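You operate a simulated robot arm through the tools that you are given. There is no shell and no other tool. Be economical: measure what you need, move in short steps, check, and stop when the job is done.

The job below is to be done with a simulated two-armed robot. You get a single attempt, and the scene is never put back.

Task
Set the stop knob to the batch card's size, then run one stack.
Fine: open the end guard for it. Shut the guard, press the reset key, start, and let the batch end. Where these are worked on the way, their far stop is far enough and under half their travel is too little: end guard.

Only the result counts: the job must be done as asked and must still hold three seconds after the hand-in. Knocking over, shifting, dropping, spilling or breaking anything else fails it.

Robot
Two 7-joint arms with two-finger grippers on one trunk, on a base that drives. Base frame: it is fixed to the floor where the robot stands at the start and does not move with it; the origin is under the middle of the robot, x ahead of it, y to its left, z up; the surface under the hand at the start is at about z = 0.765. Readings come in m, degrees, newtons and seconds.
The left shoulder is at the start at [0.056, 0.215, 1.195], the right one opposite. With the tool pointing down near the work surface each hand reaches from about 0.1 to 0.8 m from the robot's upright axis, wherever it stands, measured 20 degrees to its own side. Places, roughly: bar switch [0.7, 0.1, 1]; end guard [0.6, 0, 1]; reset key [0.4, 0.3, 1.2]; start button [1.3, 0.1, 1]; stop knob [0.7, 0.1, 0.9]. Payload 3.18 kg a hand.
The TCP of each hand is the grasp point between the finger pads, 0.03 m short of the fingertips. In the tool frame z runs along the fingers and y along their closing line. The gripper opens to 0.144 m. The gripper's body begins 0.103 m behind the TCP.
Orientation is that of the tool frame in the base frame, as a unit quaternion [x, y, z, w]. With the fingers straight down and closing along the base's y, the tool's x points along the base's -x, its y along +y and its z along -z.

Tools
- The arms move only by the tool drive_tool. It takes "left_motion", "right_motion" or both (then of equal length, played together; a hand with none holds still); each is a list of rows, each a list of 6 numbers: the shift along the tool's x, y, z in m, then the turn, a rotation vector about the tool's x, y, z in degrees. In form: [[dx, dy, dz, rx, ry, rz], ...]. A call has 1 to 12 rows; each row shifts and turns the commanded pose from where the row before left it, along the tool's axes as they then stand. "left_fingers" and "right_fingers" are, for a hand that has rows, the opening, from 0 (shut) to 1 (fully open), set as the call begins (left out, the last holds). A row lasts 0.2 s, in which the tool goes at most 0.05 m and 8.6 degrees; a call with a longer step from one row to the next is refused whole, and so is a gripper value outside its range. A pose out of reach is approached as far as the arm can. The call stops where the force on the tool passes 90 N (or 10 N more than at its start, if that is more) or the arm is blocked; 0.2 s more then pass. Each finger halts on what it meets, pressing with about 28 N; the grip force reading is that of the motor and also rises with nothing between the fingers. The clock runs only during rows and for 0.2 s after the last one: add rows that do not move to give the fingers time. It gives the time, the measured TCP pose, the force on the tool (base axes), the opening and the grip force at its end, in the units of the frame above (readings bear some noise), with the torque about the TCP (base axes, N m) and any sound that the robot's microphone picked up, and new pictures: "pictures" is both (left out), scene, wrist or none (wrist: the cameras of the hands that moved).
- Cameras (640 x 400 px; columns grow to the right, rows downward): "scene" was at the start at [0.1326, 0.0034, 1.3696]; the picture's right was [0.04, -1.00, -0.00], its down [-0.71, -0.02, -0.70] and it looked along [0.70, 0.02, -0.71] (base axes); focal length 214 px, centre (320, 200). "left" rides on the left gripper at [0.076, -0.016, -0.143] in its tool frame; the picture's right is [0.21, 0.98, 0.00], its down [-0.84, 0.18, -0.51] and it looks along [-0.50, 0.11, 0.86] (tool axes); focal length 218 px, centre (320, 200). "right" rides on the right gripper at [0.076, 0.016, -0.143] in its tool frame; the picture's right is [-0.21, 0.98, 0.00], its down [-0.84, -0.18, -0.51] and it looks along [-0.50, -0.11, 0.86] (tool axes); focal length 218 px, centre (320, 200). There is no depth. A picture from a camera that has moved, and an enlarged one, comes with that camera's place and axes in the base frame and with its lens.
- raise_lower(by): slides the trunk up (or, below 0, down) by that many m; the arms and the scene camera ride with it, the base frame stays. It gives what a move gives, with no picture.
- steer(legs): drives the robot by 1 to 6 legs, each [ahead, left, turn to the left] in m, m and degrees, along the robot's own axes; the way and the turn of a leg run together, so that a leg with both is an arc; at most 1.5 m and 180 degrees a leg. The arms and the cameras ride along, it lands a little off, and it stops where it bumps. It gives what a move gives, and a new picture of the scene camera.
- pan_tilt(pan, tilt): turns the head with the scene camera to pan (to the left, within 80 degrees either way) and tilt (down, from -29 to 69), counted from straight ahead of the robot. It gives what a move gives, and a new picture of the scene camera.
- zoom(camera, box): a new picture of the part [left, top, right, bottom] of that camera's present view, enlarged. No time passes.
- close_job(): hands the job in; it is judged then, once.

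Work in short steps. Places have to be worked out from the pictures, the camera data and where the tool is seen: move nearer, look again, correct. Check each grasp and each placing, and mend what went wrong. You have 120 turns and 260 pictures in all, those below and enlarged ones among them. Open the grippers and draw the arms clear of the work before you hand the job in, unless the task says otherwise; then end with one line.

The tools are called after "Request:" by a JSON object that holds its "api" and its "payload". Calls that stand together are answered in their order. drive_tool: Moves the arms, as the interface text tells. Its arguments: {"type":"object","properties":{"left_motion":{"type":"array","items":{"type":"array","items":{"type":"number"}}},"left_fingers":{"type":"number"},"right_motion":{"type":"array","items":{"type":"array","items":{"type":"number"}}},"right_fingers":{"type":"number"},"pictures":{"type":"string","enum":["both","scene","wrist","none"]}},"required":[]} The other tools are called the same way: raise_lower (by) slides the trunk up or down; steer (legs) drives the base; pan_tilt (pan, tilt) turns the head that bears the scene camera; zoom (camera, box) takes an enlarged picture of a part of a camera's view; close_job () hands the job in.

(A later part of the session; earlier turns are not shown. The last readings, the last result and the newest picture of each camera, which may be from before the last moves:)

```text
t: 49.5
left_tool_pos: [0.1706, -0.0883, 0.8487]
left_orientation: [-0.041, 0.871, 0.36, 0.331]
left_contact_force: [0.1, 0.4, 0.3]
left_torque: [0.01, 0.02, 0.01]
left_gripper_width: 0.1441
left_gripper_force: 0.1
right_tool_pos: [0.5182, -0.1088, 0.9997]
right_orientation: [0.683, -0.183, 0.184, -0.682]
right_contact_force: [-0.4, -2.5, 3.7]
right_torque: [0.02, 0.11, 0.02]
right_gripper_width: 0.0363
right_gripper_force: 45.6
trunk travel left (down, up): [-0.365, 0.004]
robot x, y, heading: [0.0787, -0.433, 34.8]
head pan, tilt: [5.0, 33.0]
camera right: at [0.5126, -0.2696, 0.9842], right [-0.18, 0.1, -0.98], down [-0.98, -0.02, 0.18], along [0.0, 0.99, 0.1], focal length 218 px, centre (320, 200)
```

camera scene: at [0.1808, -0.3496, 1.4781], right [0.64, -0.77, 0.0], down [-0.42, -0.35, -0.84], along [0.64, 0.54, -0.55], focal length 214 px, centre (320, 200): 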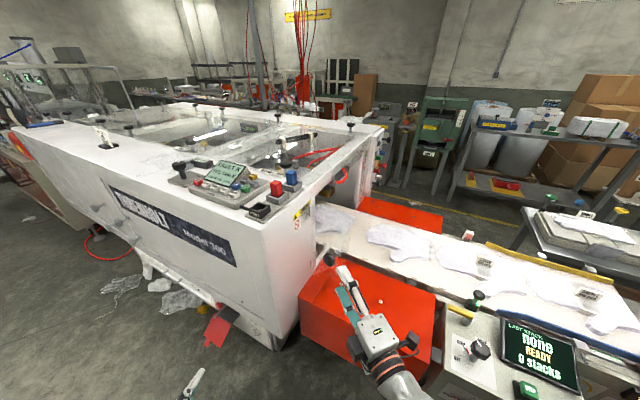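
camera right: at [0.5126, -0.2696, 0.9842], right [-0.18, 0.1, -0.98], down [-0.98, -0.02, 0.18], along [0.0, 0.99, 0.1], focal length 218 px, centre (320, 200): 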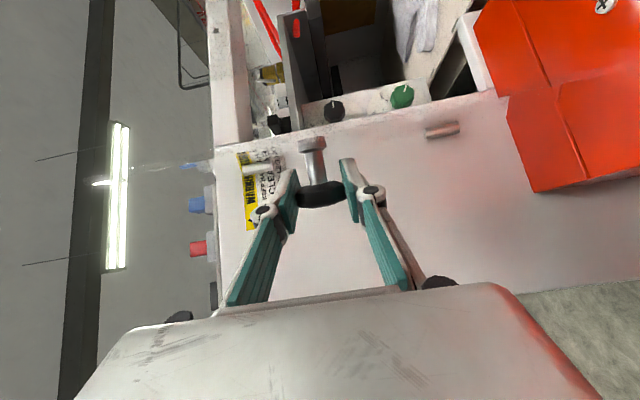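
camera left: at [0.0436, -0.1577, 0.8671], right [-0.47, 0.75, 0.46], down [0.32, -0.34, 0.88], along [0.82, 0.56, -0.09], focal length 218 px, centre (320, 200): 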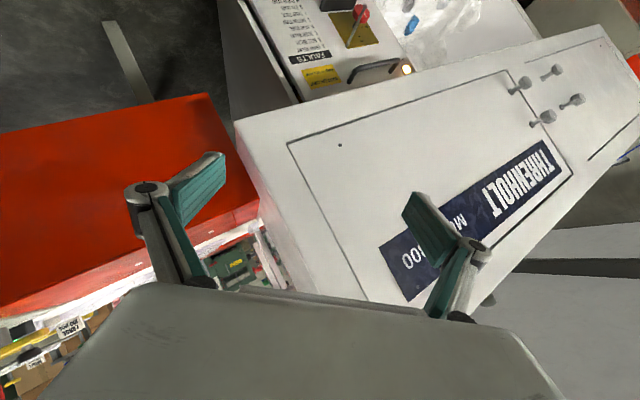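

Gripped. I swing the door back along its arc to shut it.

Request:
{"api": "drive_tool", "payload": {"right_motion": [[0.0195, 0, 0.0049, 0, -3, 0], [0.0195, 0, 0.0049, 0, -3, 0], [0.0206, 0, 0.0118, 0, -3, 0], [0.0206, 0, 0.0118, 0, -3, 0], [0.017, 0, 0.0168, 0, -3, 0], [0.017, 0, 0.0168, 0, -3, 0], [0.013, 0, 0.0207, 0, -3, 0], [0.013, 0, 0.0207, 0, -3, 0], [0.0071, 0, 0.0244, 0, -3, 0], [0.0071, 0, 0.0244, 0, -3, 0]]}}

Request:
{"api": "zoom", "payload": {"camera": "scene", "box": [185, 130, 385, 280]}}

```text
t: 51.7
left_tool_pos: [0.1715, -0.087, 0.8482]
left_orientation: [-0.041, 0.871, 0.361, 0.33]
left_contact_force: [0.7, -0.1, 0.0]
left_torque: [0.0, -0.01, 0.0]
left_gripper_width: 0.144
left_gripper_force: 0.1
right_tool_pos: [0.6978, -0.0065, 0.9995]
right_orientation: [0.708, 0.001, 0.002, -0.706]
right_contact_force: [0.7, -4.0, 0.7]
right_torque: [0.39, -0.03, 0.56]
right_gripper_width: 0.0355
right_gripper_force: 45.0
trunk travel left (down, up): [-0.365, 0.004]
robot x, y, heading: [0.078, -0.4302, 35.1]
head pan, tilt: [5.0, 33.0]
camera scene: at [0.1804, -0.3513, 1.4782], right [0.64, -0.77, 0.0], down [-0.42, -0.35, -0.84], along [0.64, 0.54, -0.54], focal length 214 px, centre (320, 200)
camera right: at [0.7738, -0.1487, 0.9846], right [-0.21, 0.0, -0.98], down [-0.84, -0.51, 0.18], along [-0.5, 0.86, 0.1], focal length 218 px, centre (320, 200)
```

scene: 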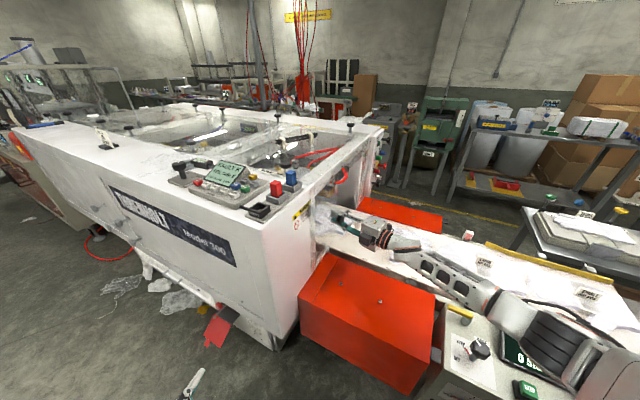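
right: 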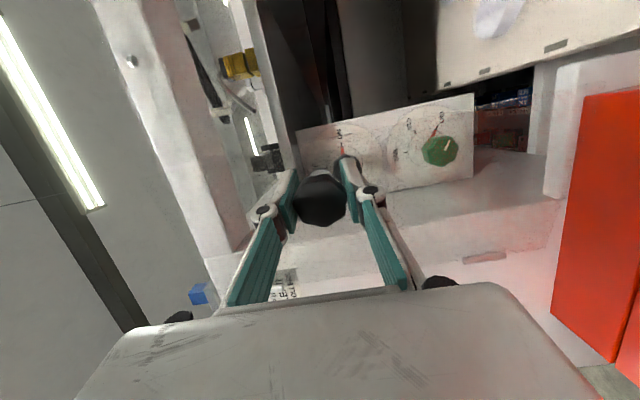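

```text
2.67 times, centred on (285, 205) of scene
camera zoom: at [0.1804, -0.3513, 1.4782], right [0.64, -0.77, 0.0], down [-0.42, -0.35, -0.84], along [0.64, 0.54, -0.54], focal length 572 px, centre (413, 187)
```

zoom: 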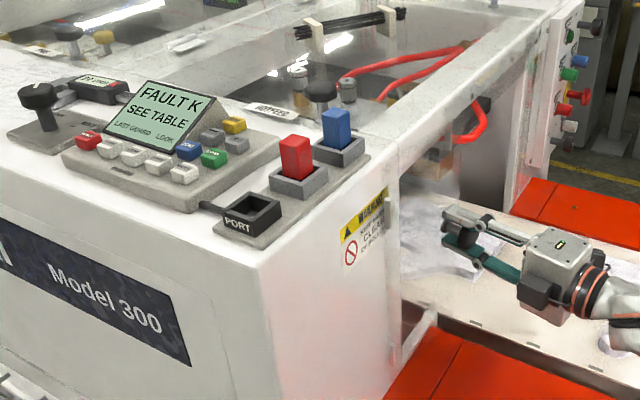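

Nearly shut, but the cap sits slightly deeper in the grip than at the start. I push 0.012 m further, then release, back off, and press the cap with closed fingertips to make sure.

Request:
{"api": "drive_tool", "payload": {"right_motion": [[0, 0, 0.012, 0, 0, 0], [0, 0, 0, 0, 0, 0]], "pictures": "none"}}

Request:
{"api": "drive_tool", "payload": {"right_motion": [[0, 0, 0, 0, 0, 0], [0, 0, 0, 0, 0, 0], [0, 0, -0.04, 0, 0, 0], [0, 0, -0.04, 0, 0, 0]], "right_fingers": 0.5, "pictures": "wrist"}}

```text
t: 52.3
left_tool_pos: [0.1719, -0.0874, 0.8484]
left_orientation: [-0.041, 0.871, 0.36, 0.33]
left_contact_force: [-0.2, 0.0, -0.8]
left_torque: [-0.03, -0.02, -0.03]
left_gripper_width: 0.1441
left_gripper_force: 0.1
right_tool_pos: [0.6987, 0.0055, 1.0007]
right_orientation: [0.707, 0.001, 0.001, -0.707]
right_contact_force: [4.4, -7.5, 3.4]
right_torque: [0.23, 0.08, 0.96]
right_gripper_width: 0.036
right_gripper_force: 44.9
trunk travel left (down, up): [-0.365, 0.004]
robot x, y, heading: [0.0767, -0.4337, 35.1]
head pan, tilt: [5.0, 33.0]
```

```text
t: 53.3
left_tool_pos: [0.1721, -0.0881, 0.8496]
left_orientation: [-0.041, 0.872, 0.36, 0.33]
left_contact_force: [0.3, 0.7, -0.5]
left_torque: [0.02, 0.0, -0.02]
left_gripper_width: 0.1439
left_gripper_force: 0.1
right_tool_pos: [0.6969, -0.0757, 0.9995]
right_orientation: [0.709, 0.001, 0.0, -0.706]
right_contact_force: [-0.3, -0.3, 0.2]
right_torque: [-0.06, -0.02, -0.01]
right_gripper_width: 0.0718
right_gripper_force: 0.0
trunk travel left (down, up): [-0.365, 0.004]
robot x, y, heading: [0.0767, -0.4322, 35.1]
head pan, tilt: [5.0, 33.0]
camera right: at [0.7728, -0.2172, 0.9837], right [-0.21, 0.0, -0.98], down [-0.84, -0.51, 0.18], along [-0.5, 0.86, 0.1], focal length 218 px, centre (320, 200)
```

right: 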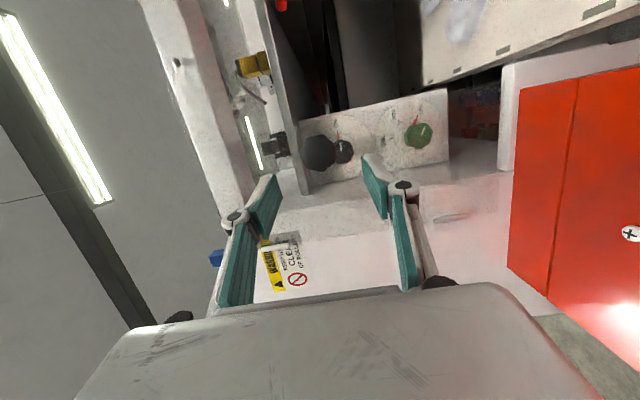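

Now close the fingers and press the cap gently.

Request:
{"api": "drive_tool", "payload": {"right_motion": [[0, 0, 0, 0, 0, 0], [0, 0, 0, 0, 0, 0], [0, 0, 0.02, 0, 0, 0], [0, 0, 0.01, 0, 0, 0]], "right_fingers": 0, "pictures": "none"}}

Request:
{"api": "drive_tool", "payload": {"right_motion": [[0, 0, 0.006, 0, 0, 0], [0, 0, 0.004, 0, 0, 0]], "pictures": "none"}}

```text
t: 54.3
left_tool_pos: [0.1707, -0.0862, 0.8484]
left_orientation: [-0.041, 0.871, 0.361, 0.33]
left_contact_force: [-0.7, 0.1, 1.1]
left_torque: [0.02, -0.02, 0.0]
left_gripper_width: 0.1439
left_gripper_force: 0.0
right_tool_pos: [0.6965, -0.0458, 0.9979]
right_orientation: [0.708, 0.001, 0.001, -0.706]
right_contact_force: [0.3, -0.3, -0.1]
right_torque: [0.04, 0.0, -0.02]
right_gripper_width: 0.0
right_gripper_force: 28.1
trunk travel left (down, up): [-0.365, 0.004]
robot x, y, heading: [0.0755, -0.4302, 35.0]
head pan, tilt: [5.0, 33.0]
```

```text
t: 54.9
left_tool_pos: [0.1715, -0.0873, 0.8481]
left_orientation: [-0.041, 0.872, 0.36, 0.33]
left_contact_force: [0.8, 0.2, -0.3]
left_torque: [-0.03, 0.0, -0.03]
left_gripper_width: 0.1441
left_gripper_force: 0.0
right_tool_pos: [0.6968, -0.0341, 0.9988]
right_orientation: [0.708, 0.002, 0.001, -0.706]
right_contact_force: [-0.3, -0.6, 0.5]
right_torque: [0.02, 0.01, 0.02]
right_gripper_width: 0.0
right_gripper_force: 28.3
trunk travel left (down, up): [-0.365, 0.004]
robot x, y, heading: [0.0797, -0.4267, 35.0]
head pan, tilt: [5.0, 33.0]
```

No contact yet; continue in small steps.

Request:
{"api": "drive_tool", "payload": {"right_motion": [[0, 0, 0.005, 0, 0, 0], [0, 0, 0.004, 0, 0, 0]], "pictures": "none"}}

Request:
{"api": "drive_tool", "payload": {"right_motion": [[0, 0, 0.005, 0, 0, 0]], "pictures": "wrist"}}

```text
t: 55.5
left_tool_pos: [0.1718, -0.0886, 0.8497]
left_orientation: [-0.04, 0.871, 0.361, 0.33]
left_contact_force: [-0.2, 0.4, 0.3]
left_torque: [0.01, 0.01, -0.03]
left_gripper_width: 0.1444
left_gripper_force: 0.1
right_tool_pos: [0.6975, -0.0297, 0.9993]
right_orientation: [0.709, 0.0, 0.001, -0.706]
right_contact_force: [-5.1, -24.6, 1.1]
right_torque: [0.04, 0.06, 0.42]
right_gripper_width: 0.0058
right_gripper_force: 30.6
trunk travel left (down, up): [-0.365, 0.004]
robot x, y, heading: [0.0745, -0.4301, 35.1]
head pan, tilt: [5.0, 33.0]
```

```text
t: 55.9
left_tool_pos: [0.1726, -0.092, 0.8503]
left_orientation: [-0.039, 0.87, 0.362, 0.331]
left_contact_force: [1.2, -0.4, 0.8]
left_torque: [0.0, -0.01, -0.03]
left_gripper_width: 0.1439
left_gripper_force: 0.1
right_tool_pos: [0.6983, -0.029, 1.0011]
right_orientation: [0.709, 0.0, 0.002, -0.705]
right_contact_force: [-10.9, -56.7, -0.5]
right_torque: [0.01, 0.0, 0.93]
right_gripper_width: 0.0057
right_gripper_force: 30.9
trunk travel left (down, up): [-0.365, 0.004]
robot x, y, heading: [0.076, -0.4318, 35.0]
head pan, tilt: [5.0, 33.0]
camera right: at [0.7743, -0.1721, 0.9838], right [-0.21, 0.0, -0.98], down [-0.85, -0.5, 0.18], along [-0.49, 0.86, 0.1], focal length 218 px, centre (320, 200)
```

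right: 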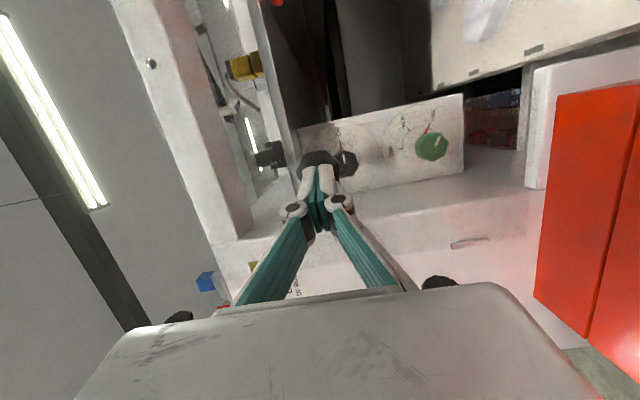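

The door is firmly shut (57 N against its stop). RESET key works out at about [0.364, 0.246, 1.20]. I withdraw the right hand, raise it and turn it to point down.

Request:
{"api": "drive_tool", "payload": {"right_motion": [[0, 0, -0.045, 0, 0, 0], [0, 0, -0.045, 0, 0, 0], [0, 0, -0.045, 0, 0, 0], [0, 0, -0.045, 0, 0, 0], [0, 0, -0.045, 0, 0, 0], [0, -0.045, 0, 0, 0, 0], [0, -0.045, 0, 0, 0, 0], [0, -0.045, 0, 0, 0, 0], [0, -0.045, 0, 0, 0, 0], [0, -0.045, 0, 0, 0, 0]], "pictures": "none"}}

Request:
{"api": "drive_tool", "payload": {"right_motion": [[0, 0, 0, 0, 0, 8.2], [0, 0, 0, 0, 0, 8.2], [0, 0, 0, 0, 0, 8.2], [0, 0, 0, 0, 0, 8.2], [0, 0, 0, 0, 0, 8.2], [0, 0, 0, 0, 0, 8.2], [0, 0, 0, 0, 0, 8.2], [0, 0, 0, 0, 0, 8.2], [0, 0, 0, 0, 0, 8.2], [0, 0, 0, 0, 0, 8.2], [0, 0, 0, 0, 0, 8]], "pictures": "none"}}

Request:
{"api": "drive_tool", "payload": {"right_motion": [[0, 0, 0, 0, 8.2, 0], [0, 0, 0, 0, 8.2, 0], [0, 0, 0, 0, 8.2, 0], [0, 0, 0, 0, 8.2, 0], [0, 0, 0, 0, 8.2, 0], [0, 0, 0, 0, 8.2, 0], [0, 0, 0, 0, 8.2, 0], [0, 0, 0, 0, 8.2, 0], [0, 0, 0, 0, 8.2, 0], [0, 0, 0, 0, 8.2, 0], [0, 0, 0, 0, 8, 0]], "pictures": "scene"}}

```text
t: 58.1
left_tool_pos: [0.1715, -0.0862, 0.8492]
left_orientation: [-0.041, 0.872, 0.36, 0.329]
left_contact_force: [1.2, -0.9, 0.2]
left_torque: [0.0, -0.01, -0.01]
left_gripper_width: 0.144
left_gripper_force: 0.0
right_tool_pos: [0.6967, -0.244, 1.225]
right_orientation: [0.709, 0.001, 0.001, -0.706]
right_contact_force: [0.2, -0.1, -0.1]
right_torque: [0.02, 0.03, 0.01]
right_gripper_width: 0.0001
right_gripper_force: 30.9
trunk travel left (down, up): [-0.365, 0.004]
robot x, y, heading: [0.0747, -0.4305, 35.2]
head pan, tilt: [5.0, 33.0]
```

```text
t: 60.5
left_tool_pos: [0.1718, -0.0882, 0.8475]
left_orientation: [-0.042, 0.872, 0.361, 0.329]
left_contact_force: [0.1, 0.4, -0.3]
left_torque: [0.0, 0.0, 0.0]
left_gripper_width: 0.1438
left_gripper_force: 0.0
right_tool_pos: [0.6961, -0.2445, 1.2252]
right_orientation: [0.501, -0.501, -0.499, -0.499]
right_contact_force: [-0.1, 0.3, 0.9]
right_torque: [-0.04, 0.01, 0.0]
right_gripper_width: 0.0
right_gripper_force: 30.9
trunk travel left (down, up): [-0.365, 0.004]
robot x, y, heading: [0.0732, -0.4335, 34.9]
head pan, tilt: [5.0, 33.0]
```

```text
t: 62.9
left_tool_pos: [0.1706, -0.0867, 0.8476]
left_orientation: [-0.041, 0.872, 0.359, 0.33]
left_contact_force: [-0.4, -0.4, 0.9]
left_torque: [-0.02, 0.01, 0.01]
left_gripper_width: 0.144
left_gripper_force: 0.0
right_tool_pos: [0.6972, -0.2435, 1.2258]
right_orientation: [-0.707, 0.707, -0.004, -0.002]
right_contact_force: [-0.2, -0.7, 0.5]
right_torque: [-0.01, -0.01, 0.02]
right_gripper_width: 0.0
right_gripper_force: 30.9
trunk travel left (down, up): [-0.365, 0.004]
robot x, y, heading: [0.076, -0.4308, 35.0]
head pan, tilt: [5.0, 33.0]
camera scene: at [0.1805, -0.3491, 1.4781], right [0.64, -0.77, 0.0], down [-0.42, -0.35, -0.84], along [0.64, 0.54, -0.55], focal length 214 px, centre (320, 200)
```

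scene: 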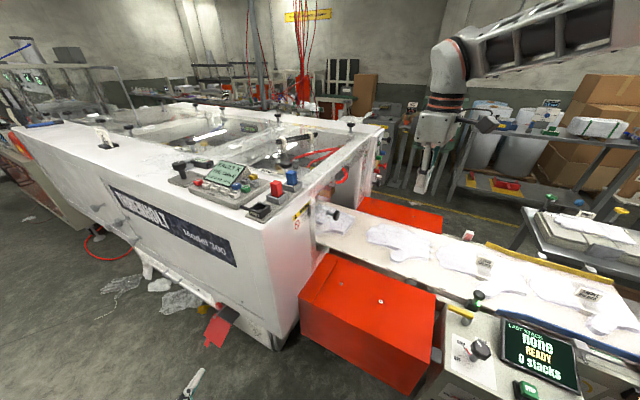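

The hand points down. I raise it 0.1 m, then drive back, left and turn −15° so the hand comes over the RESET key.

Request:
{"api": "drive_tool", "payload": {"right_motion": [[0, 0, -0.04, 0, 0, 0], [0, 0, -0.04, 0, 0, 0], [0, 0, -0.03, 0, 0, 0]], "pictures": "none"}}

Request:
{"api": "steer", "payload": {"legs": [[-0.295, 0.206, 0], [0.376, 0.537, 0], [0, 0, -15]]}}

Request:
{"api": "pan_tilt", "payload": {"pan": 0, "tilt": 30}}

```text
t: 63.7
left_tool_pos: [0.1714, -0.087, 0.8476]
left_orientation: [-0.042, 0.871, 0.361, 0.33]
left_contact_force: [-0.4, -0.2, 0.0]
left_torque: [-0.01, -0.01, -0.01]
left_gripper_width: 0.1442
left_gripper_force: 0.0
right_tool_pos: [0.696, -0.2433, 1.3366]
right_orientation: [0.708, -0.707, 0.003, 0.0]
right_contact_force: [-0.6, -0.1, 0.7]
right_torque: [0.0, 0.01, 0.01]
right_gripper_width: 0.0002
right_gripper_force: 30.7
trunk travel left (down, up): [-0.365, 0.004]
robot x, y, heading: [0.0795, -0.4344, 35.0]
head pan, tilt: [5.0, 33.0]
```

```text
t: 71.8
left_tool_pos: [-0.1022, 0.5334, 0.8471]
left_orientation: [0.073, 0.87, 0.314, 0.374]
left_contact_force: [0.2, -0.5, -0.2]
left_torque: [0.01, 0.01, 0.0]
left_gripper_width: 0.144
left_gripper_force: 0.0
right_tool_pos: [0.3643, 0.247, 1.3374]
right_orientation: [-0.61, 0.792, -0.002, 0.0]
right_contact_force: [-0.6, 0.5, -0.5]
right_torque: [-0.01, 0.0, -0.03]
right_gripper_width: 0.0
right_gripper_force: 31.1
trunk travel left (down, up): [-0.365, 0.004]
robot x, y, heading: [-0.2823, 0.2252, 19.8]
head pan, tilt: [5.0, 33.0]
camera scene: at [-0.1623, 0.277, 1.4782], right [0.42, -0.91, 0.0], down [-0.49, -0.23, -0.84], along [0.76, 0.36, -0.54], focal length 214 px, centre (320, 200)
```

scene: 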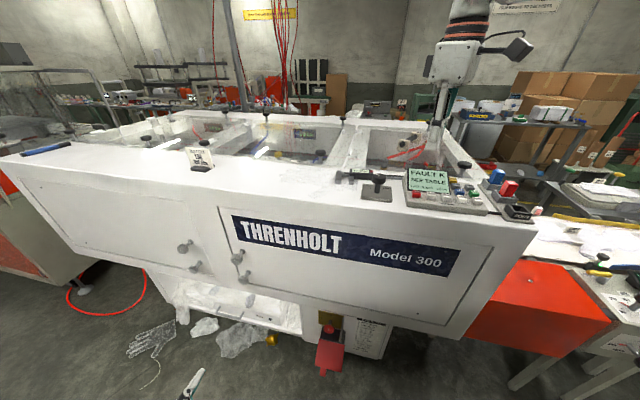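

```text
t: 72.5
left_tool_pos: [-0.1036, 0.5345, 0.8493]
left_orientation: [0.072, 0.869, 0.314, 0.374]
left_contact_force: [-1.2, 0.6, 1.0]
left_torque: [-0.02, 0.0, 0.01]
left_gripper_width: 0.1443
left_gripper_force: 0.1
right_tool_pos: [0.3635, 0.2468, 1.336]
right_orientation: [-0.61, 0.792, -0.002, -0.001]
right_contact_force: [-0.2, 0.8, 1.3]
right_torque: [0.02, -0.02, -0.01]
right_gripper_width: 0.0
right_gripper_force: 30.6
trunk travel left (down, up): [-0.365, 0.004]
robot x, y, heading: [-0.2851, 0.2204, 20.1]
head pan, tilt: [0.0, 30.0]
camera scene: at [-0.1581, 0.2708, 1.4829], right [0.34, -0.94, 0.0], down [-0.47, -0.17, -0.87], along [0.81, 0.3, -0.5], focal length 214 px, centre (320, 200)
```

scene: 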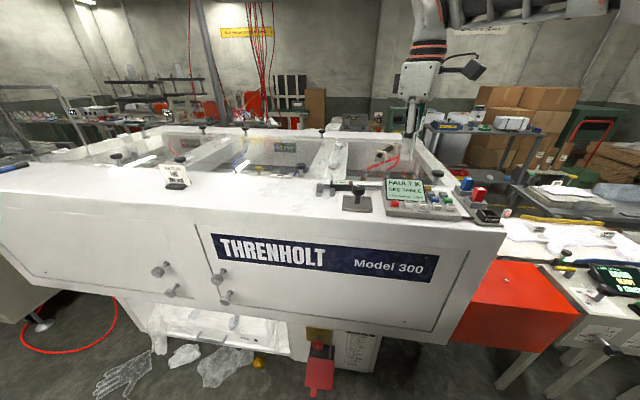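

Landed well. Look through the right hand's camera and the scene at the keypad.

Request:
{"api": "zoom", "payload": {"camera": "right", "box": [160, 0, 480, 200]}}

Request:
{"api": "zoom", "payload": {"camera": "scene", "box": [320, 120, 520, 245]}}

```text
2.00 times, centred on (320, 100) of right
camera zoom: at [0.3281, 0.1787, 1.4791], right [-0.89, 0.45, 0.0], down [0.39, 0.77, 0.5], along [0.23, 0.45, -0.86], focal length 436 px, centre (320, 400)
```

zoom: 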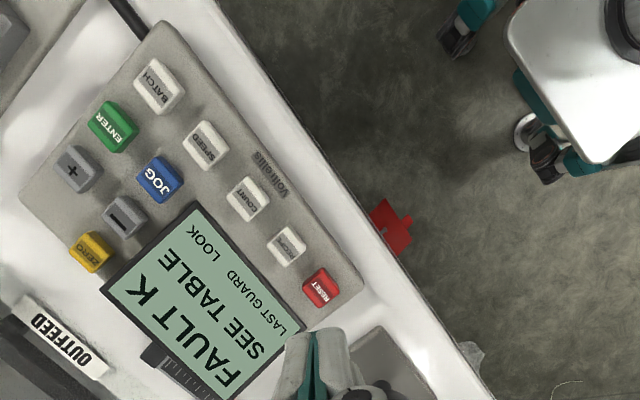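

```text
3.20 times, centred on (420, 182) of scene
camera zoom: at [-0.1581, 0.2708, 1.4829], right [0.34, -0.94, 0.0], down [-0.47, -0.17, -0.87], along [0.81, 0.3, -0.5], focal length 686 px, centre (0, 256)
```

zoom: 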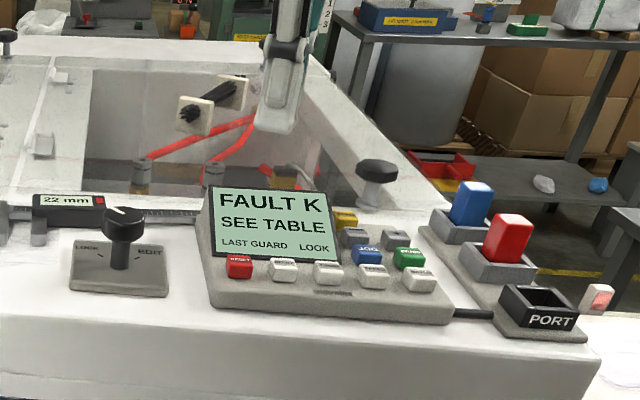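

Key at about [0.366, 0.253, 1.19]. I correct sideways and descend 0.09 m, then look.

Request:
{"api": "drive_tool", "payload": {"right_motion": [[-0.0064, -0.0009, 0.03, 0, 0, 0], [0, 0, 0.03, 0, 0, 0], [0, 0, 0.028, 0, 0, 0]], "pictures": "wrist"}}

Request:
{"api": "zoom", "payload": {"camera": "scene", "box": [350, 150, 450, 225]}}

```text
t: 73.3
left_tool_pos: [-0.1017, 0.5339, 0.8488]
left_orientation: [0.073, 0.869, 0.315, 0.373]
left_contact_force: [-0.4, -0.4, 0.1]
left_torque: [-0.01, 0.0, 0.02]
left_gripper_width: 0.1438
left_gripper_force: 0.1
right_tool_pos: [0.3667, 0.2526, 1.2473]
right_orientation: [-0.609, 0.793, -0.002, -0.001]
right_contact_force: [0.4, -0.6, 0.2]
right_torque: [-0.01, 0.04, 0.0]
right_gripper_width: 0.0001
right_gripper_force: 30.7
trunk travel left (down, up): [-0.365, 0.004]
robot x, y, heading: [-0.2833, 0.2246, 20.0]
head pan, tilt: [0.0, 30.0]
camera right: at [0.3317, 0.184, 1.39], right [-0.89, 0.45, 0.0], down [0.39, 0.77, 0.5], along [0.23, 0.45, -0.86], focal length 218 px, centre (320, 200)
```

right: 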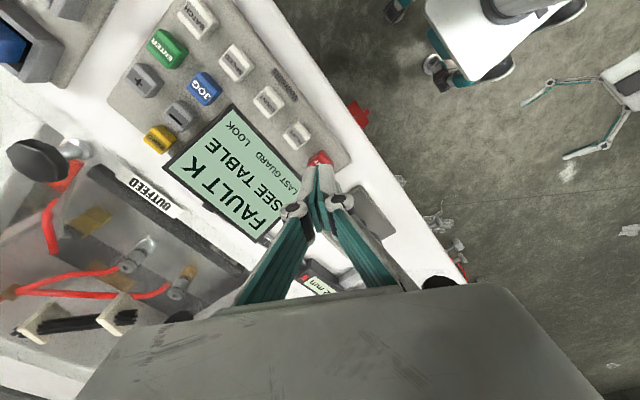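

```text
5.33 times, centred on (400, 188) of scene
camera zoom: at [-0.1571, 0.2706, 1.4828], right [0.34, -0.94, 0.0], down [-0.47, -0.17, -0.87], along [0.81, 0.3, -0.5], focal length 1144 px, centre (-107, 267)
```

zoom: 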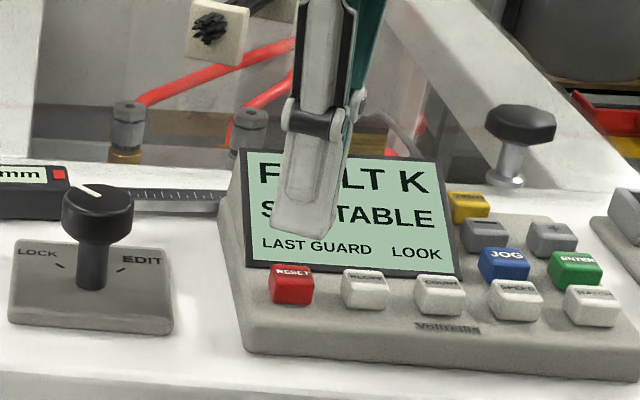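

Well aligned. I shift 4 mm toward the operator side (away from the screen) and press down in small steps.

Request:
{"api": "drive_tool", "payload": {"right_motion": [[0.001, 0.0039, 0.015, 0, 0, 0], [0, 0, 0.008, 0, 0, 0], [0, 0, 0.004, 0, 0, 0]], "pictures": "none"}}

Request:
{"api": "zoom", "payload": {"camera": "scene", "box": [350, 150, 450, 225]}}

```text
t: 74.1
left_tool_pos: [-0.1037, 0.5342, 0.8483]
left_orientation: [0.072, 0.87, 0.315, 0.373]
left_contact_force: [0.5, 0.8, 0.6]
left_torque: [-0.01, 0.01, -0.02]
left_gripper_width: 0.1437
left_gripper_force: 0.0
right_tool_pos: [0.3625, 0.2527, 1.221]
right_orientation: [-0.609, 0.793, -0.003, -0.001]
right_contact_force: [-0.3, -0.4, 0.8]
right_torque: [-0.01, 0.02, 0.02]
right_gripper_width: 0.0058
right_gripper_force: 31.0
trunk travel left (down, up): [-0.365, 0.004]
robot x, y, heading: [-0.2837, 0.2282, 20.3]
head pan, tilt: [0.0, 30.0]
```

```text
5.33 times, centred on (400, 188) of scene
camera zoom: at [-0.158, 0.2706, 1.4829], right [0.34, -0.94, 0.0], down [-0.47, -0.17, -0.87], along [0.81, 0.3, -0.5], focal length 1144 px, centre (-107, 267)
```

zoom: 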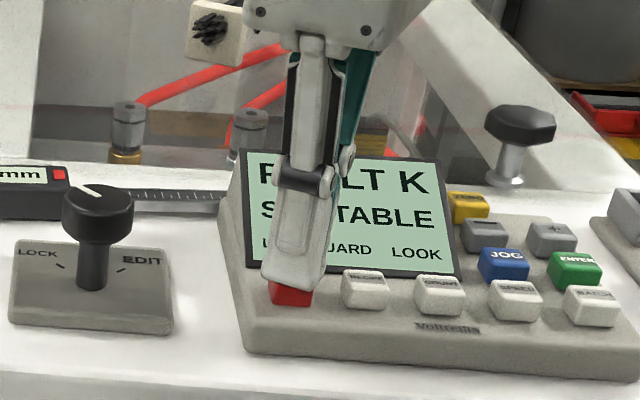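

In contact with the red key. Press a few mm more.

Request:
{"api": "drive_tool", "payload": {"right_motion": [[0, 0, 0.004, 0, 0, 0], [0, 0, 0.003, 0, 0, 0]], "pictures": "none"}}

Request:
{"api": "zoom", "payload": {"camera": "scene", "box": [350, 150, 450, 225]}}

```text
t: 74.7
left_tool_pos: [-0.1034, 0.5339, 0.8487]
left_orientation: [0.072, 0.869, 0.316, 0.374]
left_contact_force: [0.3, 0.5, 0.5]
left_torque: [0.01, 0.02, 0.0]
left_gripper_width: 0.1441
left_gripper_force: 0.2
right_tool_pos: [0.3621, 0.2522, 1.2169]
right_orientation: [-0.61, 0.793, -0.003, 0.002]
right_contact_force: [2.0, -1.8, 16.6]
right_torque: [-0.04, -0.04, 0.03]
right_gripper_width: 0.0058
right_gripper_force: 30.2
trunk travel left (down, up): [-0.365, 0.004]
robot x, y, heading: [-0.2797, 0.224, 20.3]
head pan, tilt: [0.0, 30.0]
heard: click
```

```text
5.33 times, centred on (400, 188) of scene
camera zoom: at [-0.1592, 0.2703, 1.4832], right [0.34, -0.94, 0.0], down [-0.47, -0.17, -0.87], along [0.81, 0.3, -0.5], focal length 1144 px, centre (-107, 267)
```

zoom: 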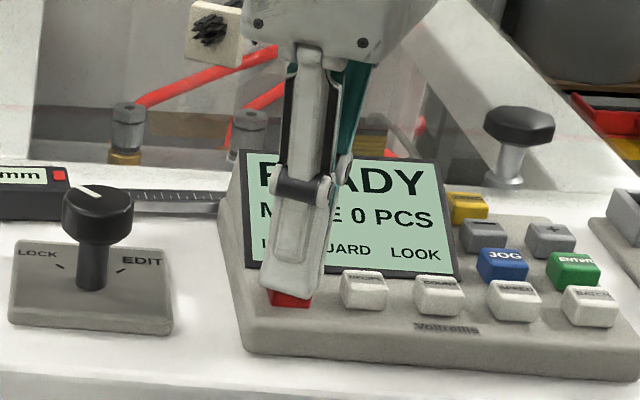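

Click heard and the display reads READY. I raise the hand, back away and survey the way round to the start button on the rear panel.

Request:
{"api": "drive_tool", "payload": {"right_motion": [[0, 0, -0.04, 0, 0, 0], [0, 0, -0.04, 0, 0, 0], [0, 0, -0.03, 0, 0, 0]], "pictures": "none"}}

Request:
{"api": "steer", "payload": {"legs": [[-0.2, 0, 0], [0, 0, -20], [0, -1.4, 0]]}}

Request:
{"api": "pan_tilt", "payload": {"pan": -20, "tilt": 20}}

```text
t: 75.5
left_tool_pos: [-0.1033, 0.5349, 0.8475]
left_orientation: [0.072, 0.87, 0.315, 0.373]
left_contact_force: [0.5, 0.6, -0.2]
left_torque: [-0.01, -0.02, 0.02]
left_gripper_width: 0.1441
left_gripper_force: 0.0
right_tool_pos: [0.3625, 0.2536, 1.3247]
right_orientation: [-0.61, 0.792, -0.002, 0.0]
right_contact_force: [-0.8, -0.6, -0.1]
right_torque: [0.01, -0.02, -0.02]
right_gripper_width: 0.0002
right_gripper_force: 30.6
trunk travel left (down, up): [-0.365, 0.004]
robot x, y, heading: [-0.287, 0.2272, 20.1]
head pan, tilt: [0.0, 30.0]
```

```text
t: 90.2
left_tool_pos: [-0.1946, -1.0194, 0.8492]
left_orientation: [0.222, 0.844, 0.245, 0.422]
left_contact_force: [0.0, 0.6, 1.1]
left_torque: [0.01, 0.01, -0.01]
left_gripper_width: 0.1438
left_gripper_force: 0.1
right_tool_pos: [0.1485, -1.4422, 1.3227]
right_orientation: [-0.463, 0.887, -0.001, 0.0]
right_contact_force: [0.5, -0.5, 0.0]
right_torque: [-0.02, 0.02, 0.03]
right_gripper_width: 0.0
right_gripper_force: 30.3
trunk travel left (down, up): [-0.365, 0.004]
robot x, y, heading: [-0.4647, -1.2476, -0.2]
head pan, tilt: [0.0, 30.0]
camera scene: at [-0.3355, -1.2465, 1.4829], right [0.0, -1.0, 0.0], down [-0.5, 0.0, -0.87], along [0.87, 0.0, -0.5], focal length 214 px, centre (320, 200)
```

scene: 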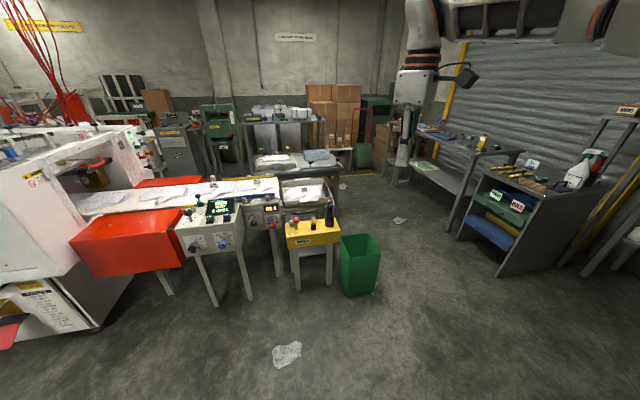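

```text
t: 91.1
left_tool_pos: [-0.1935, -1.0187, 0.847]
left_orientation: [0.223, 0.843, 0.244, 0.424]
left_contact_force: [-0.5, 0.8, 0.2]
left_torque: [0.01, 0.03, 0.0]
left_gripper_width: 0.1438
left_gripper_force: 0.1
right_tool_pos: [0.149, -1.4412, 1.3238]
right_orientation: [-0.462, 0.887, -0.003, 0.0]
right_contact_force: [-0.1, -0.7, -0.7]
right_torque: [0.01, 0.02, -0.01]
right_gripper_width: 0.0
right_gripper_force: 30.7
trunk travel left (down, up): [-0.365, 0.004]
robot x, y, heading: [-0.4681, -1.2487, -0.3]
head pan, tilt: [-20.0, 20.0]
camera scene: at [-0.3383, -1.2782, 1.4989], right [-0.34, -0.94, 0.0], down [-0.32, 0.12, -0.94], along [0.88, -0.32, -0.34], focal length 214 px, centre (320, 200)
```

scene: 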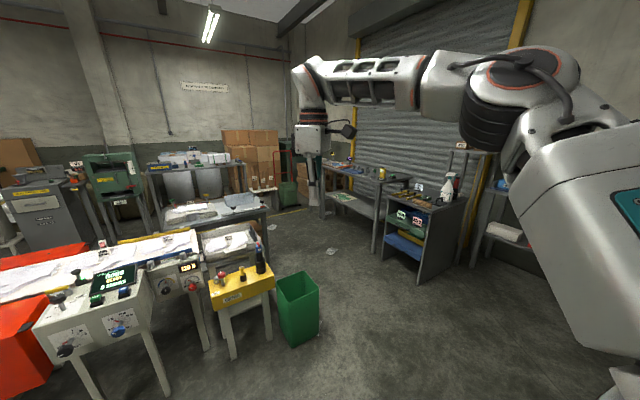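

There is a corridor right of the green bin, then left behind the grey table. I drive right and ahead in stages, avoiding the paper on the floor.

Request:
{"api": "steer", "payload": {"legs": [[0, -0.82, 0], [1.1, 0, 0]]}}

Request:
{"api": "pan_tilt", "payload": {"pan": 20, "tilt": 40}}

```text
t: 103.8
left_tool_pos: [0.8989, -1.8368, 0.8488]
left_orientation: [0.223, 0.843, 0.243, 0.424]
left_contact_force: [0.1, -0.2, -0.3]
left_torque: [0.02, -0.02, 0.01]
left_gripper_width: 0.1442
left_gripper_force: 0.1
right_tool_pos: [1.2385, -2.2605, 1.3226]
right_orientation: [-0.462, 0.887, -0.002, -0.001]
right_contact_force: [0.4, -0.2, -0.4]
right_torque: [0.0, 0.01, 0.02]
right_gripper_width: 0.0
right_gripper_force: 30.7
trunk travel left (down, up): [-0.365, 0.004]
robot x, y, heading: [0.6234, -2.0639, -0.1]
head pan, tilt: [-20.0, 20.0]
camera scene: at [0.7531, -2.0963, 1.4989], right [-0.34, -0.94, 0.0], down [-0.32, 0.12, -0.94], along [0.88, -0.32, -0.34], focal length 214 px, centre (320, 200)
```

scene: 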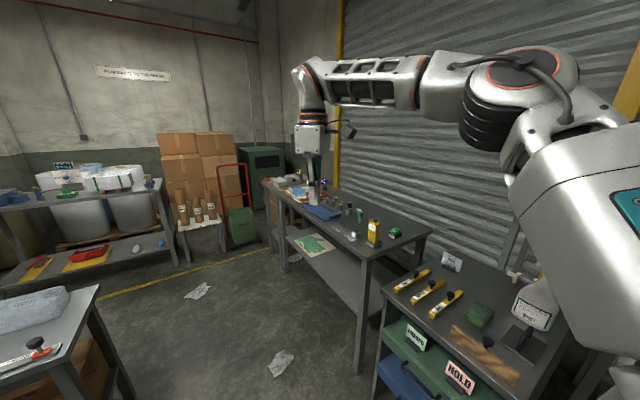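

```text
t: 104.9
left_tool_pos: [0.8981, -1.838, 0.848]
left_orientation: [0.223, 0.843, 0.244, 0.424]
left_contact_force: [-0.1, -0.6, -0.5]
left_torque: [0.0, -0.01, 0.01]
left_gripper_width: 0.1438
left_gripper_force: 0.1
right_tool_pos: [1.2397, -2.2614, 1.3236]
right_orientation: [-0.462, 0.887, -0.002, -0.001]
right_contact_force: [0.3, -0.9, -0.2]
right_torque: [0.02, 0.01, -0.02]
right_gripper_width: 0.0002
right_gripper_force: 31.1
trunk travel left (down, up): [-0.365, 0.004]
robot x, y, heading: [0.6219, -2.0643, -0.1]
head pan, tilt: [20.0, 40.0]
camera scene: at [0.7452, -2.0355, 1.4676], right [0.34, -0.94, 0.0], down [-0.6, -0.22, -0.77], along [0.72, 0.26, -0.64], focal length 214 px, centre (320, 200)
```

scene: 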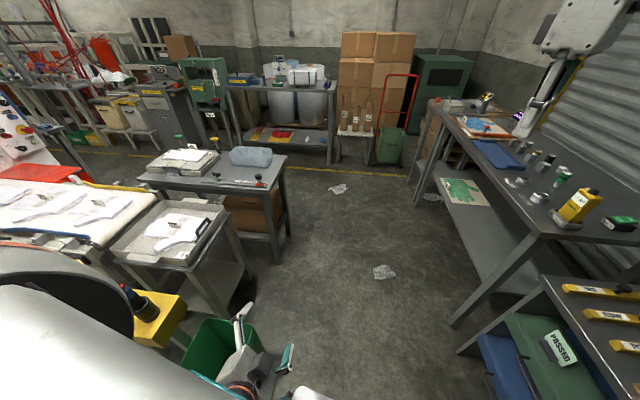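

The corridor is clear: table right edge at y≈−1.38, paper at about (1.76, −2.19). I go ahead, ease left, pass to x≈2.3 and turn left.

Request:
{"api": "steer", "payload": {"legs": [[0.6, 0, 0], [0.2, 0.21, 0], [0.86, 0, 0], [0, 0, 90]]}}

Request:
{"api": "pan_tilt", "payload": {"pan": 25, "tilt": 35}}

```text
t: 118.3
left_tool_pos: [2.043, -1.5812, 0.8484]
left_orientation: [-0.44, 0.754, 0.472, 0.126]
left_contact_force: [0.1, -0.2, -0.4]
left_torque: [0.01, -0.03, 0.0]
left_gripper_width: 0.1441
left_gripper_force: 0.1
right_tool_pos: [2.4635, -1.2364, 1.3236]
right_orientation: [0.955, -0.298, 0.002, -0.001]
right_contact_force: [0.0, -0.5, 0.0]
right_torque: [-0.01, -0.02, 0.0]
right_gripper_width: 0.0
right_gripper_force: 31.1
trunk travel left (down, up): [-0.365, 0.004]
robot x, y, heading: [2.2751, -1.8588, 90.2]
head pan, tilt: [20.0, 40.0]
camera scene: at [2.2453, -1.7328, 1.4675], right [0.94, 0.35, 0.0], down [0.22, -0.6, -0.77], along [-0.27, 0.72, -0.64], focal length 214 px, centre (320, 200)
```

scene: 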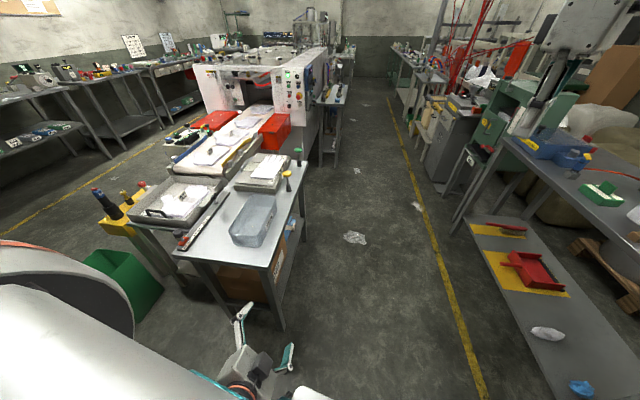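

```text
t: 119.0
left_tool_pos: [2.0439, -1.5799, 0.8474]
left_orientation: [-0.44, 0.753, 0.473, 0.125]
left_contact_force: [0.1, 0.2, -0.3]
left_torque: [0.0, 0.0, 0.0]
left_gripper_width: 0.144
left_gripper_force: 0.1
right_tool_pos: [2.4637, -1.2362, 1.3235]
right_orientation: [0.955, -0.298, 0.003, -0.001]
right_contact_force: [-0.1, 0.4, -0.1]
right_torque: [-0.01, -0.01, -0.02]
right_gripper_width: 0.0
right_gripper_force: 30.3
trunk travel left (down, up): [-0.365, 0.004]
robot x, y, heading: [2.2718, -1.8507, 90.4]
head pan, tilt: [25.0, 35.0]
camera scene: at [2.2373, -1.733, 1.4751], right [0.9, 0.43, 0.0], down [0.25, -0.52, -0.82], along [-0.35, 0.74, -0.57], focal length 214 px, centre (320, 200)
```

scene: 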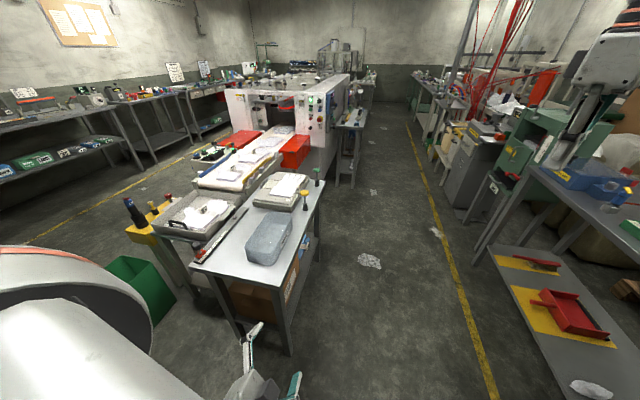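

From the rear I see the panel and a clear aisle, with a paper near (2.11, −0.45) to avoid. I draw the right hand in, then drive along x≈2.47, turn to face the machine's rear, and go round the paper.

Request:
{"api": "drive_tool", "payload": {"right_motion": [[0.0237, 0.0343, 0, 0, 0, 0], [0.0237, 0.0343, 0, 0, 0, 0], [0.0237, 0.0343, 0, 0, 0, 0], [0.0237, 0.0343, 0, 0, 0, 0], [0.0237, 0.0343, 0, 0, 0, 0]], "pictures": "none"}}

Request:
{"api": "steer", "payload": {"legs": [[0, -0.2, 0], [0.9, 0, 0], [0, 0, 90]]}}

Request:
{"api": "pan_tilt", "payload": {"pan": -20, "tilt": 35}}

```text
t: 120.2
left_tool_pos: [2.0429, -1.5813, 0.8483]
left_orientation: [-0.44, 0.753, 0.473, 0.125]
left_contact_force: [-0.1, -0.9, -0.6]
left_torque: [0.03, -0.02, -0.03]
left_gripper_width: 0.1443
left_gripper_force: 0.0
right_tool_pos: [2.4634, -1.4466, 1.3233]
right_orientation: [0.954, -0.298, 0.002, -0.001]
right_contact_force: [-0.1, -0.1, 0.3]
right_torque: [0.05, 0.02, 0.01]
right_gripper_width: 0.0003
right_gripper_force: 31.0
trunk travel left (down, up): [-0.365, 0.004]
robot x, y, heading: [2.2729, -1.8508, 90.3]
head pan, tilt: [25.0, 35.0]
```

```text
t: 130.7
left_tool_pos: [2.196, -1.18, 0.8484]
left_orientation: [0.845, -0.219, -0.421, 0.246]
left_contact_force: [-1.0, -0.2, -0.6]
left_torque: [0.02, -0.01, 0.0]
left_gripper_width: 0.1442
left_gripper_force: 0.1
right_tool_pos: [2.0582, -0.76, 1.3225]
right_orientation: [0.885, 0.466, 0.001, -0.002]
right_contact_force: [-0.4, 1.5, 0.4]
right_torque: [-0.02, -0.06, 0.02]
right_gripper_width: 0.0
right_gripper_force: 31.2
trunk travel left (down, up): [-0.365, 0.004]
robot x, y, heading: [2.466, -0.9486, -179.4]
head pan, tilt: [25.0, 35.0]
camera scene: at [2.3504, -0.9869, 1.4751], right [-0.43, 0.9, 0.0], down [0.52, 0.25, -0.82], along [-0.74, -0.35, -0.57], focal length 214 px, centre (320, 200)
```

scene: 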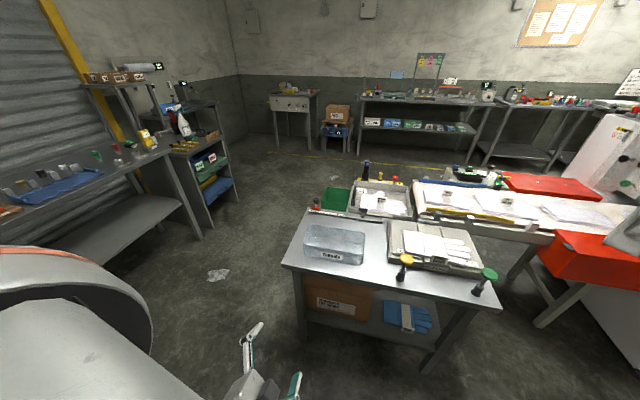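

```text
t: 131.8
left_tool_pos: [2.195, -1.1805, 0.8487]
left_orientation: [0.844, -0.218, -0.422, 0.248]
left_contact_force: [0.0, 0.0, 0.0]
left_torque: [0.02, 0.01, -0.01]
left_gripper_width: 0.1441
left_gripper_force: 0.1
right_tool_pos: [2.0587, -0.7599, 1.3224]
right_orientation: [0.885, 0.466, 0.001, -0.002]
right_contact_force: [0.8, -0.1, -0.3]
right_torque: [0.01, -0.02, 0.0]
right_gripper_width: 0.0001
right_gripper_force: 30.6
trunk travel left (down, up): [-0.365, 0.004]
robot x, y, heading: [2.4687, -0.9462, -179.2]
head pan, tilt: [-20.0, 35.0]
camera scene: at [2.3468, -0.9196, 1.4751], right [0.33, 0.94, 0.0], down [0.54, -0.19, -0.82], along [-0.77, 0.27, -0.57], focal length 214 px, centre (320, 200)
```

scene: 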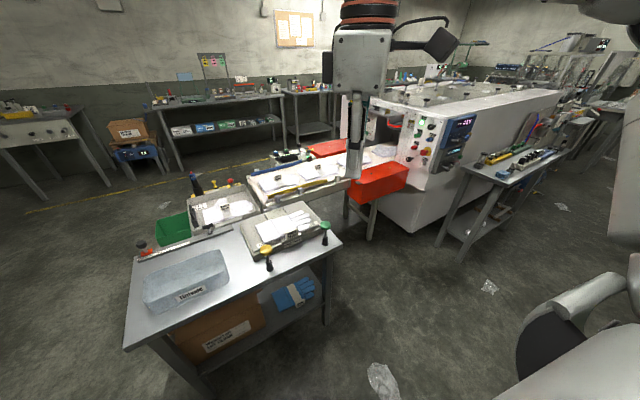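

I see the rear panel and both floor papers. Drive right, then diagonally to about (1.75, −0.05), keeping clear of them.

Request:
{"api": "steer", "payload": {"legs": [[0, -0.7, 0], [0.1, -0.13, 0], [0.61, -0.07, 0]]}}

Request:
{"api": "pan_tilt", "payload": {"pan": -15, "tilt": 40}}

```text
t: 142.8
left_tool_pos: [1.479, -0.2852, 0.8473]
left_orientation: [0.844, -0.223, -0.422, 0.245]
left_contact_force: [0.6, -0.1, 0.5]
left_torque: [0.02, 0.01, -0.05]
left_gripper_width: 0.1441
left_gripper_force: 0.1
right_tool_pos: [1.3452, 0.136, 1.3229]
right_orientation: [0.887, 0.463, 0.001, -0.002]
right_contact_force: [0.2, 0.2, 0.0]
right_torque: [-0.01, 0.0, 0.02]
right_gripper_width: 0.0
right_gripper_force: 30.7
trunk travel left (down, up): [-0.365, 0.004]
robot x, y, heading: [1.753, -0.0579, -179.9]
head pan, tilt: [-20.0, 35.0]
camera scene: at [1.6312, -0.0257, 1.4751], right [0.34, 0.94, 0.0], down [0.54, -0.2, -0.82], along [-0.77, 0.28, -0.57], focal length 214 px, centre (320, 200)
```

scene: 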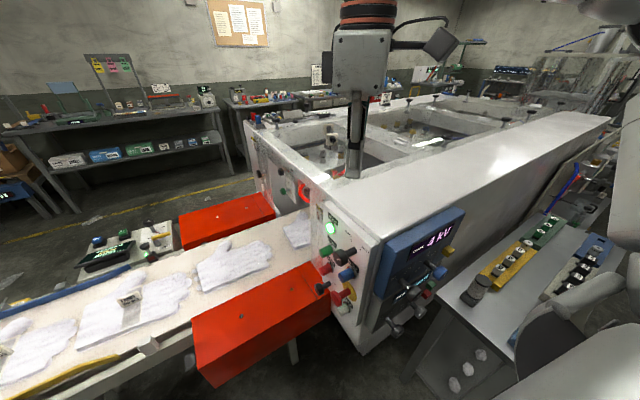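

```text
t: 143.5
left_tool_pos: [1.4789, -0.2857, 0.8501]
left_orientation: [0.843, -0.222, -0.423, 0.246]
left_contact_force: [-0.1, 0.4, 0.8]
left_torque: [-0.01, -0.01, 0.01]
left_gripper_width: 0.1439
left_gripper_force: 0.0
right_tool_pos: [1.3442, 0.1371, 1.3228]
right_orientation: [0.887, 0.463, 0.0, -0.003]
right_contact_force: [0.2, -0.7, -0.2]
right_torque: [-0.05, 0.01, 0.01]
right_gripper_width: 0.0002
right_gripper_force: 31.0
trunk travel left (down, up): [-0.365, 0.004]
robot x, y, heading: [1.7538, -0.0564, -179.7]
head pan, tilt: [-15.0, 40.0]
camera scene: at [1.6325, -0.0338, 1.4676], right [0.26, 0.97, 0.0], down [0.62, -0.17, -0.77], along [-0.74, 0.2, -0.64], focal length 214 px, centre (320, 200)
```

scene: 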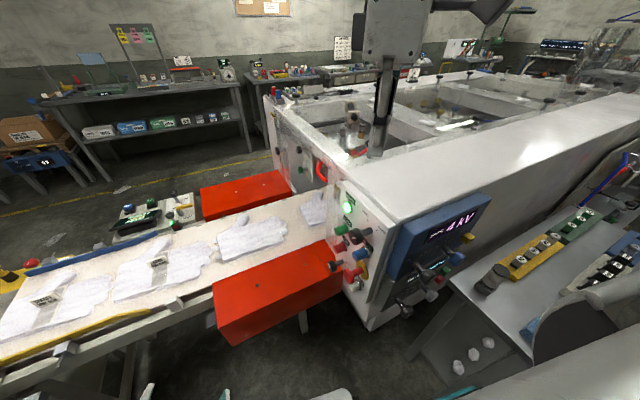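

Request:
{"api": "zoom", "payload": {"camera": "scene", "box": [280, 170, 440, 300]}}

Request:
{"api": "zoom", "payload": {"camera": "left", "box": [0, 0, 640, 400]}}

Request:
{"api": "zoom", "payload": {"camera": "right", "box": [0, 0, 640, 400]}}

```text
3.08 times, centred on (360, 235) of scene
camera zoom: at [1.6325, -0.0338, 1.4676], right [0.26, 0.97, 0.0], down [0.62, -0.17, -0.77], along [-0.74, 0.2, -0.64], focal length 660 px, centre (197, 92)
```

zoom: 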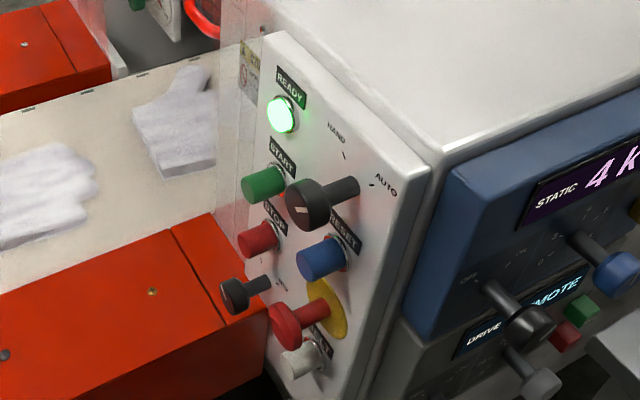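

```text
1.00 times, centred on (320, 200) of left (not enlarged: the box is as wide or as high as the picture)
camera zoom: at [1.6399, -0.2848, 0.867], right [-0.05, -0.89, 0.46], down [-0.07, 0.47, 0.88], along [-1.0, 0.01, -0.09], focal length 218 px, centre (320, 200)
```

zoom: 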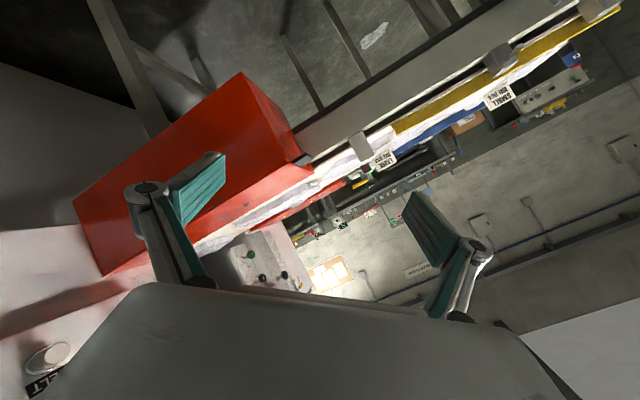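

```text
1.00 times, centred on (320, 200) of right (not enlarged: the box is as wide or as high as the picture)
camera zoom: at [1.4017, 0.1886, 1.4661], right [0.68, -0.73, 0.0], down [-0.63, -0.59, 0.51], along [-0.37, -0.34, -0.86], focal length 218 px, centre (320, 200)
```

zoom: 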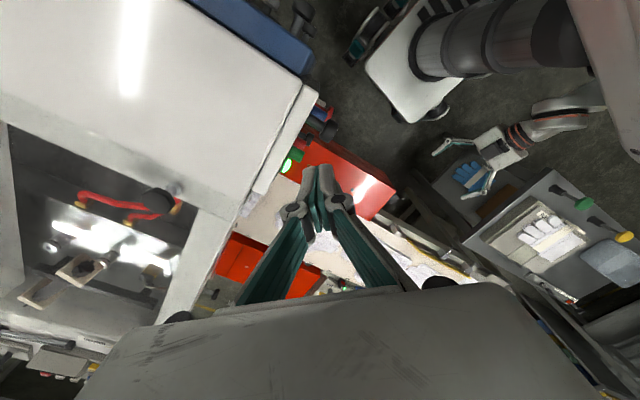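

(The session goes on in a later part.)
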